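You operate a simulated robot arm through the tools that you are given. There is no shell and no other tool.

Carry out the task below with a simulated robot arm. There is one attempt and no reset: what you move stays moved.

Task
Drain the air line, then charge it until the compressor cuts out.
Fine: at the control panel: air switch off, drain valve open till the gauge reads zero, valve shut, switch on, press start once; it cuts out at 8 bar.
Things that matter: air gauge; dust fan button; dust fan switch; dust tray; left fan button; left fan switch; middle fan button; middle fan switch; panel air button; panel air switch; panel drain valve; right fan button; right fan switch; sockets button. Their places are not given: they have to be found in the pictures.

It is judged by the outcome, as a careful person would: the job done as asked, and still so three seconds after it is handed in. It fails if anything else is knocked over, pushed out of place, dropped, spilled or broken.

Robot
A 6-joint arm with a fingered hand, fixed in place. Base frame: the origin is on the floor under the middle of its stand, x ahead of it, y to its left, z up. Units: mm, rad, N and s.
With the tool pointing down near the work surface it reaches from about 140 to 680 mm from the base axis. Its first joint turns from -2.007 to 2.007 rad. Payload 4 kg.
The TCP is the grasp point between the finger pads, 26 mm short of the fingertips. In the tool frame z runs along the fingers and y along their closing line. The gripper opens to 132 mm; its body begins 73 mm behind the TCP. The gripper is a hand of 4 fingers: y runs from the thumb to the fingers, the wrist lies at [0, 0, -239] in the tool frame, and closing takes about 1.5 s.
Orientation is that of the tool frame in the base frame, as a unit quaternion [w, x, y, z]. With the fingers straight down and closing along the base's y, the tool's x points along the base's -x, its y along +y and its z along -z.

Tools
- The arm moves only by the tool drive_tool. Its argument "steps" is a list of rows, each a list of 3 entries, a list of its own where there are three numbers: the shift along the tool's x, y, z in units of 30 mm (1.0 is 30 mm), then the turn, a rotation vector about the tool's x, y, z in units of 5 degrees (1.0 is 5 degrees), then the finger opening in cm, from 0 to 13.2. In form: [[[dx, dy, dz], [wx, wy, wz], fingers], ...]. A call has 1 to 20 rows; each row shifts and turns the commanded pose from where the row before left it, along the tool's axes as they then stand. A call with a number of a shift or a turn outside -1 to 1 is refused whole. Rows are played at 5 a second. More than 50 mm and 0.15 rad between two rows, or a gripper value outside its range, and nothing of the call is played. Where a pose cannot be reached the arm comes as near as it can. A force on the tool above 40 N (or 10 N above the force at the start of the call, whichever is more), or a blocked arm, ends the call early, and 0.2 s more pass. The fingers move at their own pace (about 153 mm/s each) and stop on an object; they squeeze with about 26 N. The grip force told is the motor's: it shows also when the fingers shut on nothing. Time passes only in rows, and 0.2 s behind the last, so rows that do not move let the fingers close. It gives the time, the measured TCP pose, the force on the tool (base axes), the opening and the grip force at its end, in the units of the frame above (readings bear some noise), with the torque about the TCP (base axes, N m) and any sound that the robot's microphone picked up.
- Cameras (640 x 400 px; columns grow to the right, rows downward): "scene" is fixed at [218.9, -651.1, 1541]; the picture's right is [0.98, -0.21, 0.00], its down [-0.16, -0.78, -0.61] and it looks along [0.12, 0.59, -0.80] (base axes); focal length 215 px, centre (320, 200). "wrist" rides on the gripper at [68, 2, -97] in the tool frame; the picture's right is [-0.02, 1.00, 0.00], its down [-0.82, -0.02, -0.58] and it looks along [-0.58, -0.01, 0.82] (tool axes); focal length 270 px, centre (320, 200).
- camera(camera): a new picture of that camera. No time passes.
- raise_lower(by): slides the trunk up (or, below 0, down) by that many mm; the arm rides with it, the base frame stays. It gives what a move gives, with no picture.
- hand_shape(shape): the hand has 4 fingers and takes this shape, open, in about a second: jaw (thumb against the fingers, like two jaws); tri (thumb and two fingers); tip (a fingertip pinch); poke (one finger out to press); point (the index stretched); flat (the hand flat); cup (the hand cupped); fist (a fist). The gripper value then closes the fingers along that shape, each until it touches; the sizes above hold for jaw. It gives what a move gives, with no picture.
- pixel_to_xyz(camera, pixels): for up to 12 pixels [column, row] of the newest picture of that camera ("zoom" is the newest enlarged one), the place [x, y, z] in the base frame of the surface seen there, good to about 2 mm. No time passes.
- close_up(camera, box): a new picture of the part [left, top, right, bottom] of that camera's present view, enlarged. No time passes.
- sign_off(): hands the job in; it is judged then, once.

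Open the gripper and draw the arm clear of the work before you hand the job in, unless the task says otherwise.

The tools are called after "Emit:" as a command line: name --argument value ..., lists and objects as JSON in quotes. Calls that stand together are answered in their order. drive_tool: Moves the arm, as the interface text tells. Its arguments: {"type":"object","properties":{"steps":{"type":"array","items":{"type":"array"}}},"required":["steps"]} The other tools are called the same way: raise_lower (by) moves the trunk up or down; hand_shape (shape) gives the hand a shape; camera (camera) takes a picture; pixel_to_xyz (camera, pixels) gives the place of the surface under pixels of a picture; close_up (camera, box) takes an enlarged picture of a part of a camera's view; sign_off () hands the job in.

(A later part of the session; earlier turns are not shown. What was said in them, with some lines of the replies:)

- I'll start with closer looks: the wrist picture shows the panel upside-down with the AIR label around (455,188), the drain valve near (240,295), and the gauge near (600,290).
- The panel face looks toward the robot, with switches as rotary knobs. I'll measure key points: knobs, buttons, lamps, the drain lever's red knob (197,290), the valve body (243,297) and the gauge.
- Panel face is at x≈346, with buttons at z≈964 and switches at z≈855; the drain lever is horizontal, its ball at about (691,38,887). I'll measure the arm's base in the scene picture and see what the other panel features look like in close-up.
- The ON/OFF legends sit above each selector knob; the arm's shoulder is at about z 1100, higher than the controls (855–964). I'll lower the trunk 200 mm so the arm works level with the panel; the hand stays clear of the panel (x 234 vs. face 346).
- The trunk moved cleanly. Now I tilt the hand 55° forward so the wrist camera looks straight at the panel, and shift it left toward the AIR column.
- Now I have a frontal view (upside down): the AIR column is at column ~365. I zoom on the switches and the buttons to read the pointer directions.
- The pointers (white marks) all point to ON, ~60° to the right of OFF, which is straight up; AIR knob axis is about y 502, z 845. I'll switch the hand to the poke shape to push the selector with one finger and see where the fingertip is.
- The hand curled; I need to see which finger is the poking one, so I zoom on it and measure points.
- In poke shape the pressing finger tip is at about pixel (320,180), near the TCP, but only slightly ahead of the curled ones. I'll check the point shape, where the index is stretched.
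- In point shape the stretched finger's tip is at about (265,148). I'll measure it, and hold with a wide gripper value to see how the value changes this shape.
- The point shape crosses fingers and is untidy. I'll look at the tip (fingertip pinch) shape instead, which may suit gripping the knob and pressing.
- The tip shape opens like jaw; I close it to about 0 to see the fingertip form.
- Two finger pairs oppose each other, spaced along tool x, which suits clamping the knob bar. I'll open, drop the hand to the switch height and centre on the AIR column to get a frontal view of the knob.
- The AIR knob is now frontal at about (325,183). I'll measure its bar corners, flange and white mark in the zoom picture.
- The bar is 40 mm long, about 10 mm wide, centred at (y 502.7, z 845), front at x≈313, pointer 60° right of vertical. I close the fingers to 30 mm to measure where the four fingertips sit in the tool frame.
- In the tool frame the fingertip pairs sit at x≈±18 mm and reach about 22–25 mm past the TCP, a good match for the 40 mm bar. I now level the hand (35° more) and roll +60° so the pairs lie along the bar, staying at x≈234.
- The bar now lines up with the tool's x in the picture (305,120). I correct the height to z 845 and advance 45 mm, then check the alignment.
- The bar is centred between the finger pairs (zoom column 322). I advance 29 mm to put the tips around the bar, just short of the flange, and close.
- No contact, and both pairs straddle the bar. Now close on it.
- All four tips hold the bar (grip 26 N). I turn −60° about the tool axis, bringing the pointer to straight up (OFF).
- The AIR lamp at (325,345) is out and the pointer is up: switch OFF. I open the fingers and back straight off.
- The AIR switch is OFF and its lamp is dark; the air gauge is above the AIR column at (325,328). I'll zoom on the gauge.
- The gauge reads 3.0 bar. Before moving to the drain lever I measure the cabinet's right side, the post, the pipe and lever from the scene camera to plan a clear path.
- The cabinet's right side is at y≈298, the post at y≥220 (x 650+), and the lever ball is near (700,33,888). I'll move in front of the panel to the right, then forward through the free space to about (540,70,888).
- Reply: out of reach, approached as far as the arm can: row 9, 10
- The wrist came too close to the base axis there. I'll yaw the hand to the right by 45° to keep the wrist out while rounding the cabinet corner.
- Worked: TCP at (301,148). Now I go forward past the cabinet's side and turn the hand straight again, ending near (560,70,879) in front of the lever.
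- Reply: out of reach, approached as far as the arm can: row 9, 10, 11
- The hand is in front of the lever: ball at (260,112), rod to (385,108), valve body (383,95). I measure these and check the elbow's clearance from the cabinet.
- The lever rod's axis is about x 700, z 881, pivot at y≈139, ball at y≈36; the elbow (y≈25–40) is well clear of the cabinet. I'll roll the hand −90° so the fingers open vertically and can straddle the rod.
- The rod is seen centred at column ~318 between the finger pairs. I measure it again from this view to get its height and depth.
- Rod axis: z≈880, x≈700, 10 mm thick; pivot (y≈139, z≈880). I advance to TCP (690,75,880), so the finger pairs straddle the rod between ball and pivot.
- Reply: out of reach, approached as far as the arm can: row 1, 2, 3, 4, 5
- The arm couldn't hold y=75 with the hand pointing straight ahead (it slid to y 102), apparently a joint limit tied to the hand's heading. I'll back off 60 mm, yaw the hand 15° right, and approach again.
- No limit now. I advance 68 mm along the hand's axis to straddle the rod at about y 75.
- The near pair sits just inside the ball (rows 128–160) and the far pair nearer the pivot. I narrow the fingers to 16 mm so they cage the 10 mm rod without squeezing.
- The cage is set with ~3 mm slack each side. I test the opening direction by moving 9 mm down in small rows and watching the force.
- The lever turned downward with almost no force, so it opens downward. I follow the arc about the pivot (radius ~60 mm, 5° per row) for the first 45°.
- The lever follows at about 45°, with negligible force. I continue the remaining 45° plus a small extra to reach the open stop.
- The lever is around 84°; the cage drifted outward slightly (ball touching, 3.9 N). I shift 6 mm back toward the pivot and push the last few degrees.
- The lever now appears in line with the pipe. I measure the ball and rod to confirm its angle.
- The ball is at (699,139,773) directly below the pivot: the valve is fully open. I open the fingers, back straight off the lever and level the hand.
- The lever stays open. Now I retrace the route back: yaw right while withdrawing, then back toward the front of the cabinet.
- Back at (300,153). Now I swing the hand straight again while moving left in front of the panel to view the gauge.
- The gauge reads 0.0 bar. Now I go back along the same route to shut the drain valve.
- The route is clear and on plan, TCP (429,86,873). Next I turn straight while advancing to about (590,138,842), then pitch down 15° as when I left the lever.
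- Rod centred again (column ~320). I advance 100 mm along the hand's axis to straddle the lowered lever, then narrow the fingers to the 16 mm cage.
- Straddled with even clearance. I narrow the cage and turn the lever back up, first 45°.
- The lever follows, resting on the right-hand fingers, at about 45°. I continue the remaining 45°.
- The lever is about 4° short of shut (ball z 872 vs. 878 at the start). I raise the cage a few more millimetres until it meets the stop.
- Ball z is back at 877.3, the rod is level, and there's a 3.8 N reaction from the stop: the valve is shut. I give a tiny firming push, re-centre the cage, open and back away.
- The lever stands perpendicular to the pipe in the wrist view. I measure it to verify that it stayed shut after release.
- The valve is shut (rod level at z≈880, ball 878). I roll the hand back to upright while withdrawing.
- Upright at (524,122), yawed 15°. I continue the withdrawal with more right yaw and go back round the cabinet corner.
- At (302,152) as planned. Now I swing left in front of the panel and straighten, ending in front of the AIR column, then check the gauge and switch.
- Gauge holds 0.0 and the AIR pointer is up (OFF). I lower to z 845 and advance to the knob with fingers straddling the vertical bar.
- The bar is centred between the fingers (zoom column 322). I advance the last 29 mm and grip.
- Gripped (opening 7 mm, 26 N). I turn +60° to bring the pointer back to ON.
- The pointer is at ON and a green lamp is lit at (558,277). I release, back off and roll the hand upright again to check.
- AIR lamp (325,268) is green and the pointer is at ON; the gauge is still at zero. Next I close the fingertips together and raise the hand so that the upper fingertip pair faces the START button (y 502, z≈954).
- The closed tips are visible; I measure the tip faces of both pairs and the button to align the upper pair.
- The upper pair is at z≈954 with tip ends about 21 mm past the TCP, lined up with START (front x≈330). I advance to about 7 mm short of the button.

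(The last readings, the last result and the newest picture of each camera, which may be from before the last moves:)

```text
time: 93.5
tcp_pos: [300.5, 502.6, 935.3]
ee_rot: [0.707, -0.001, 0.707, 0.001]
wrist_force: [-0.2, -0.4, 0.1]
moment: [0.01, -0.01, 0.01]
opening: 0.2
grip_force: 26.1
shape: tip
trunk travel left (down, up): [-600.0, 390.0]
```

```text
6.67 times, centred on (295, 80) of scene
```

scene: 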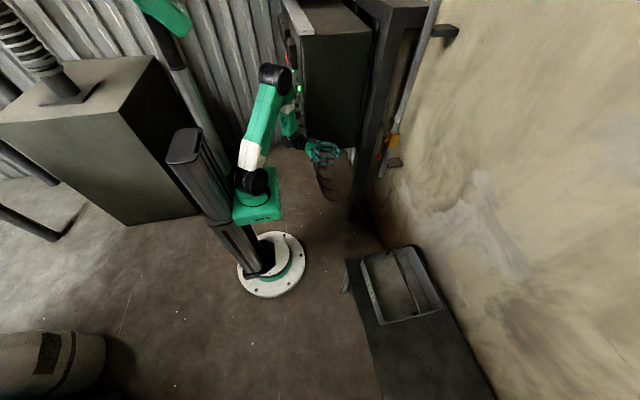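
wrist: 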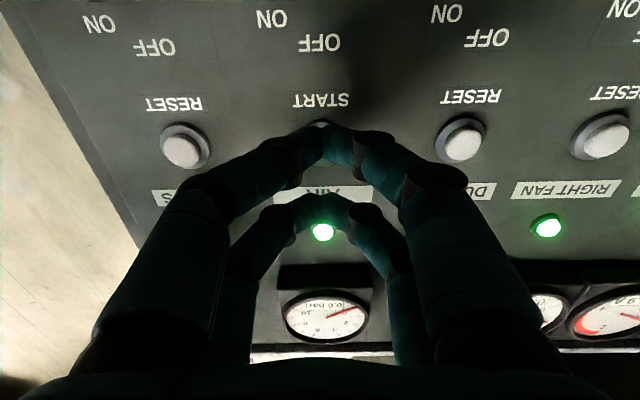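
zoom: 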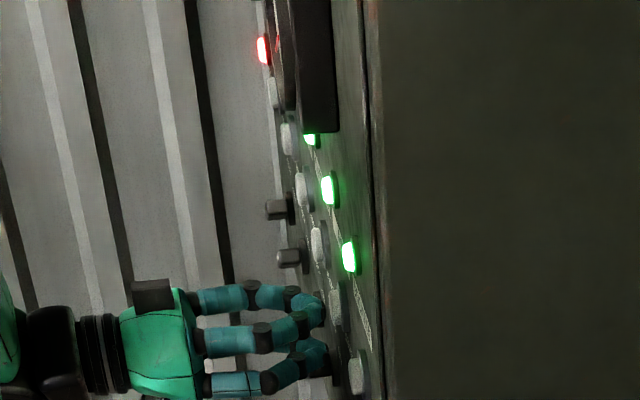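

The tips sit just in front of the button's centre. I press in with small steps (about 15 mm total from here), watching the force.

Emit:
drive_tool --steps '[[[0, 0, 0.1], [0, 0, 0], 0], [[0, 0, 0.1], [0, 0, 0], 0], [[0, 0, 0.1], [0, 0, 0], 0], [[0, 0, 0.07], [0, 0, 0], 0]]'

Emit:
close_up --camera "wrist" --box '[240, 120, 400, 260]'

```text
time: 94.5
tcp_pos: [311.4, 501.6, 937.7]
ee_rot: [0.707, -0.001, 0.707, 0.001]
wrist_force: [-3.3, 0.2, 0.8]
moment: [-0.02, -0.08, 0.01]
opening: 0.1
grip_force: 26.2
shape: tip
trunk travel left (down, up): [-600.0, 390.0]
heard: click
```

```text
2.86 times, centred on (320, 190) of wrist
```

zoom: 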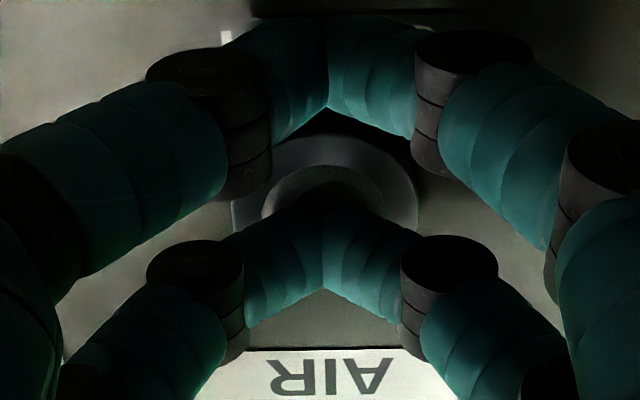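

A click was heard with 3.3 N on the tip: START has been pressed. I withdraw straight back and look at the gauge.

Emit:
drive_tool --steps '[[[0, 0, -0.6], [0, 0, 0], 0], [[0, 0, -1], [0, 0, 0], 0], [[0, 0, -1], [0, 0, 0], 0], [[0, 0, -0.7], [0, 0, 0], 0], [[0, 0, 0], [0, 0, 0], 0]]'

Emit:
camera --camera "wrist"

Emit:
close_up --camera "wrist" --box '[260, 240, 400, 360]'

```text
time: 95.7
tcp_pos: [212.3, 502.1, 936.6]
ee_rot: [0.707, 0.001, 0.707, -0.001]
wrist_force: [0.6, 0.5, -0.4]
moment: [-0.02, 0.03, 0.01]
opening: 0.1
grip_force: 26.0
shape: tip
trunk travel left (down, up): [-600.0, 390.0]
```

```text
taken
```

wrist: 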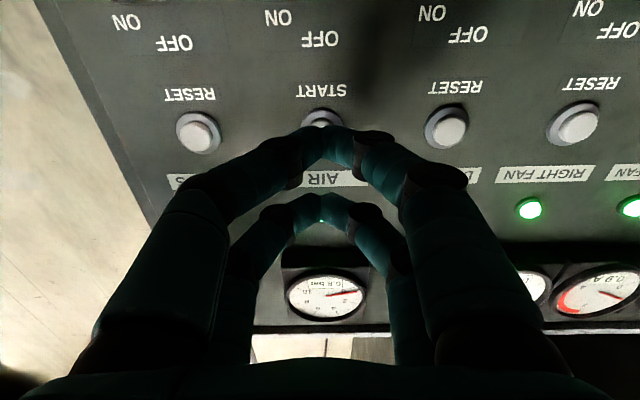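

```text
3.33 times, centred on (330, 300) of wrist
```

zoom: 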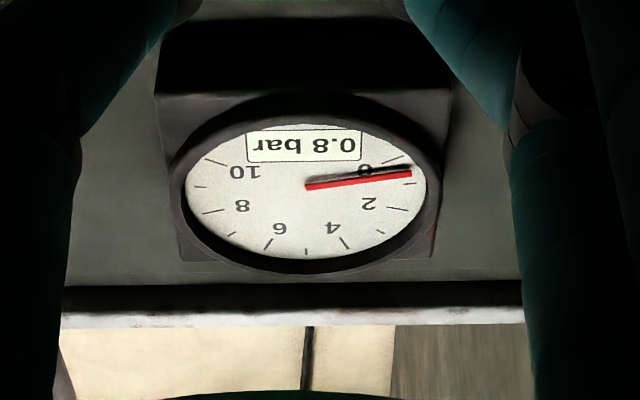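

The gauge reads 0.8 bar and is rising. I open the fingers and wait in place until the compressor cuts out.

Emit:
drive_tool --steps '[[[0, 0, -0.3], [0, 0, 0], 6], [[0, 0, 0], [0, 0, 0], 6], [[0, 0, 0], [0, 0, 0], 6], [[0, 0, 0], [0, 0, 0], 6], [[0, 0, 0], [0, 0, 0], 6], [[0, 0, 0], [0, 0, 0], 6], [[0, 0, 0], [0, 0, 0], 6], [[0, 0, 0], [0, 0, 0], 6], [[0, 0, 0], [0, 0, 0], 6], [[0, 0, 0], [0, 0, 0], 6], [[0, 0, 0], [0, 0, 0], 6], [[0, 0, 0], [0, 0, 0], 6], [[0, 0, 0], [0, 0, 0], 6], [[0, 0, 0], [0, 0, 0], 6], [[0, 0, 0], [0, 0, 0], 6], [[0, 0, 0], [0, 0, 0], 6], [[0, 0, 0], [0, 0, 0], 6], [[0, 0, 0], [0, 0, 0], 6], [[0, 0, 0], [0, 0, 0], 6], [[0, 0, 0], [0, 0, 0], 6]]'

Emit:
close_up --camera "wrist" --box '[260, 180, 400, 360]'

```text
time: 99.9
tcp_pos: [203.8, 501.0, 935.3]
ee_rot: [0.707, 0.001, 0.707, 0.0]
wrist_force: [-1.1, -0.1, 0.2]
moment: [-0.03, -0.01, -0.02]
opening: 59.7
grip_force: 0.1
shape: tip
trunk travel left (down, up): [-600.0, 390.0]
```

```text
2.22 times, centred on (330, 270) of wrist
```

zoom: 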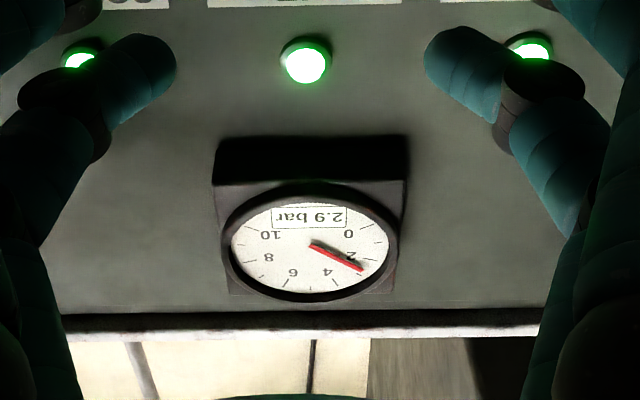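

2.9 bar at t=99.9, rising 0.5 bar/s; about 10 more seconds to 8 bar. I keep waiting.

Emit:
drive_tool --steps '[[[0, 0, 0], [0, 0, 0], 6], [[0, 0, 0], [0, 0, 0], 6], [[0, 0, 0], [0, 0, 0], 6], [[0, 0, 0], [0, 0, 0], 6], [[0, 0, 0], [0, 0, 0], 6], [[0, 0, 0], [0, 0, 0], 6], [[0, 0, 0], [0, 0, 0], 6], [[0, 0, 0], [0, 0, 0], 6], [[0, 0, 0], [0, 0, 0], 6], [[0, 0, 0], [0, 0, 0], 6], [[0, 0, 0], [0, 0, 0], 6], [[0, 0, 0], [0, 0, 0], 6], [[0, 0, 0], [0, 0, 0], 6], [[0, 0, 0], [0, 0, 0], 6], [[0, 0, 0], [0, 0, 0], 6], [[0, 0, 0], [0, 0, 0], 6], [[0, 0, 0], [0, 0, 0], 6], [[0, 0, 0], [0, 0, 0], 6], [[0, 0, 0], [0, 0, 0], 6], [[0, 0, 0], [0, 0, 0], 6]]'

Emit:
drive_tool --steps '[[[0, 0, 0], [0, 0, 0], 6], [[0, 0, 0], [0, 0, 0], 6], [[0, 0, 0], [0, 0, 0], 6], [[0, 0, 0], [0, 0, 0], 6], [[0, 0, 0], [0, 0, 0], 6], [[0, 0, 0], [0, 0, 0], 6], [[0, 0, 0], [0, 0, 0], 6], [[0, 0, 0], [0, 0, 0], 6], [[0, 0, 0], [0, 0, 0], 6], [[0, 0, 0], [0, 0, 0], 6], [[0, 0, 0], [0, 0, 0], 6], [[0, 0, 0], [0, 0, 0], 6], [[0, 0, 0], [0, 0, 0], 6], [[0, 0, 0], [0, 0, 0], 6], [[0, 0, 0], [0, 0, 0], 6], [[0, 0, 0], [0, 0, 0], 6], [[0, 0, 0], [0, 0, 0], 6], [[0, 0, 0], [0, 0, 0], 6], [[0, 0, 0], [0, 0, 0], 6], [[0, 0, 0], [0, 0, 0], 6]]'

Emit:
close_up --camera "wrist" --box '[260, 180, 400, 360]'

```text
time: 104.1
tcp_pos: [203.7, 502.8, 936.9]
ee_rot: [0.707, 0.0, 0.707, 0.001]
wrist_force: [-0.4, 0.2, -0.2]
moment: [0.03, 0.0, -0.02]
opening: 59.5
grip_force: 0.1
shape: tip
trunk travel left (down, up): [-600.0, 390.0]
```

```text
time: 108.3
tcp_pos: [203.8, 501.1, 936.8]
ee_rot: [0.707, 0.0, 0.707, 0.0]
wrist_force: [0.7, -0.3, -0.3]
moment: [-0.02, 0.02, -0.02]
opening: 59.6
grip_force: 0.0
shape: tip
trunk travel left (down, up): [-600.0, 390.0]
```

```text
2.22 times, centred on (330, 270) of wrist
```

zoom: 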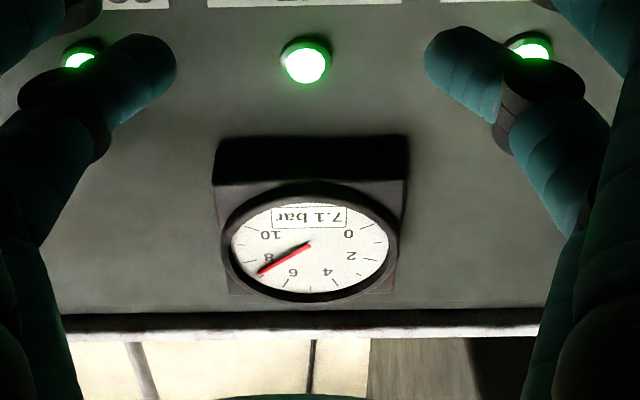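

7.1 bar and still rising. I wait another 4 seconds for the cut-out at 8 bar.

Emit:
drive_tool --steps '[[[0, 0, 0], [0, 0, 0], 6], [[0, 0, 0], [0, 0, 0], 6], [[0, 0, 0], [0, 0, 0], 6], [[0, 0, 0], [0, 0, 0], 6], [[0, 0, 0], [0, 0, 0], 6], [[0, 0, 0], [0, 0, 0], 6], [[0, 0, 0], [0, 0, 0], 6], [[0, 0, 0], [0, 0, 0], 6], [[0, 0, 0], [0, 0, 0], 6], [[0, 0, 0], [0, 0, 0], 6], [[0, 0, 0], [0, 0, 0], 6], [[0, 0, 0], [0, 0, 0], 6], [[0, 0, 0], [0, 0, 0], 6], [[0, 0, 0], [0, 0, 0], 6], [[0, 0, 0], [0, 0, 0], 6], [[0, 0, 0], [0, 0, 0], 6], [[0, 0, 0], [0, 0, 0], 6], [[0, 0, 0], [0, 0, 0], 6], [[0, 0, 0], [0, 0, 0], 6], [[0, 0, 0], [0, 0, 0], 6]]'

Emit:
close_up --camera "wrist" --box '[260, 180, 400, 360]'

```text
time: 112.5
tcp_pos: [204.0, 501.9, 936.6]
ee_rot: [0.707, 0.0, 0.707, 0.0]
wrist_force: [-1.0, -0.9, 0.5]
moment: [0.01, 0.01, 0.03]
opening: 59.4
grip_force: 0.1
shape: tip
trunk travel left (down, up): [-600.0, 390.0]
```

```text
2.22 times, centred on (330, 270) of wrist
```

zoom: 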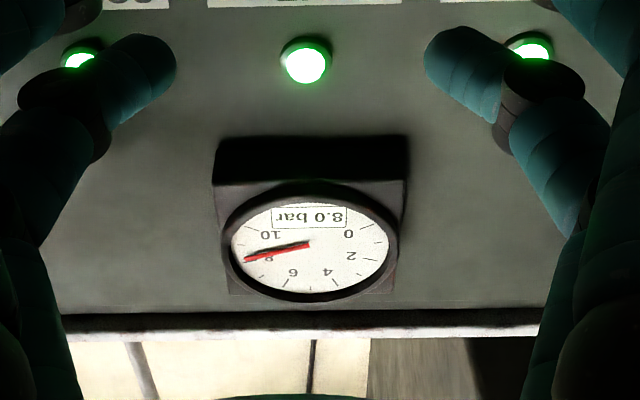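

The gauge reads 8.0 bar and has stopped there (it would be 9 otherwise). I draw the hand further back, open the gripper fully, and re-check that it holds and that all switches are as they should be.

Emit:
drive_tool --steps '[[[0, 0, -0.8], [0, 0, 0], 6], [[0, 0, -0.8], [0, 0, 0], 13.2], [[0, 0, 0], [0, 0, 0], 13.2], [[0, 0, 0], [0, 0, 0], 13.2], [[0, 0, 0], [0, 0, 0], 13.2], [[0, 0, 0], [0, 0, 0], 13.2], [[0, 0, 0], [0, 0, 0], 13.2], [[0, 0, 0], [0, 0, 0], 13.2], [[0, 0, 0], [0, 0, 0], 13.2], [[0, 0, 0], [0, 0, 0], 13.2]]'

Emit:
camera --camera "wrist"

Emit:
close_up --camera "wrist" --box '[240, 180, 400, 340]'

Emit:
close_up --camera "scene" --box '[260, 20, 440, 180]'

```text
time: 114.7
tcp_pos: [155.7, 501.8, 936.8]
ee_rot: [0.707, -0.001, 0.707, 0.001]
wrist_force: [-0.5, 0.2, 0.3]
moment: [0.0, 0.01, 0.0]
opening: 131.7
grip_force: 0.1
shape: tip
trunk travel left (down, up): [-600.0, 390.0]
```

```text
taken
```

wrist: 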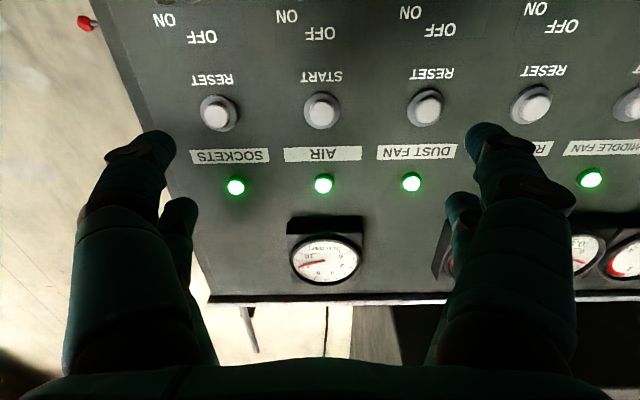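

```text
2.50 times, centred on (320, 260) of wrist
```

zoom: 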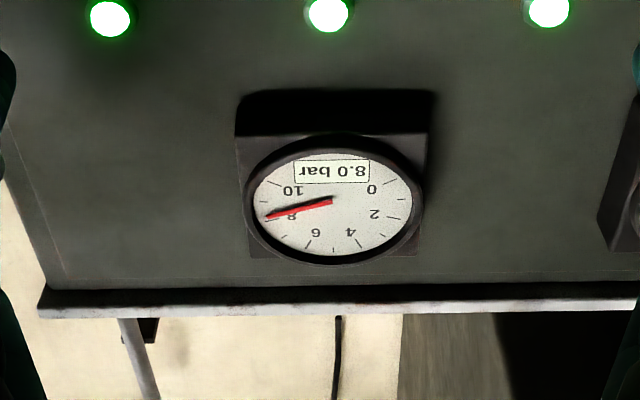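

```text
2.50 times, centred on (350, 100) of scene
```

zoom: 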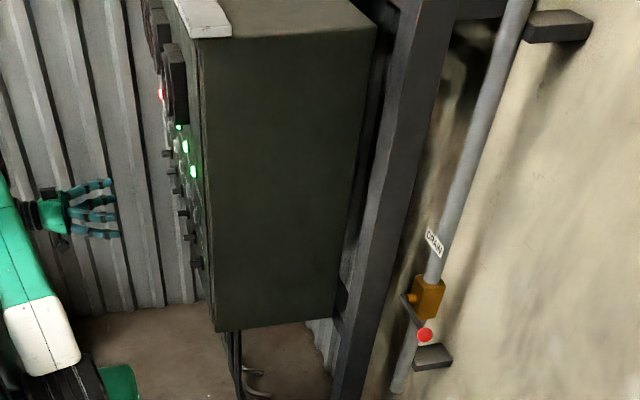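

The gauge holds at 8.0 bar and the AIR lamp is lit with its switch ON. The drain lever is shut, and the red lamp further along the panel was already lit at the start. The hand is open and clear of the panel, so I hand the job in.

Emit:
sign_off

```text
The job is handed in.
```

The air line has been drained and recharged: the gauge went down to 0.0 bar, then climbed and stopped at 8.0 bar, where it stayed.

- **Drained:** I turned the air switch off and opened the drain valve fully. Once the gauge read 0.0 bar I shut the valve, and the gauge still read zero afterwards.
- **Charged:** I turned the air switch back on and pressed START once, hearing a single click. The pressure rose about 0.5 bar per second. I heard no cut-out sound, so I judged it by the gauge stopping at 8.0.
- **Left as:** The air switch is on with its lamp lit, the drain lever is shut, and the hand is open and clear of the panel. I didn't touch any other switch or button. A red lamp further along the panel was already lit when I started.
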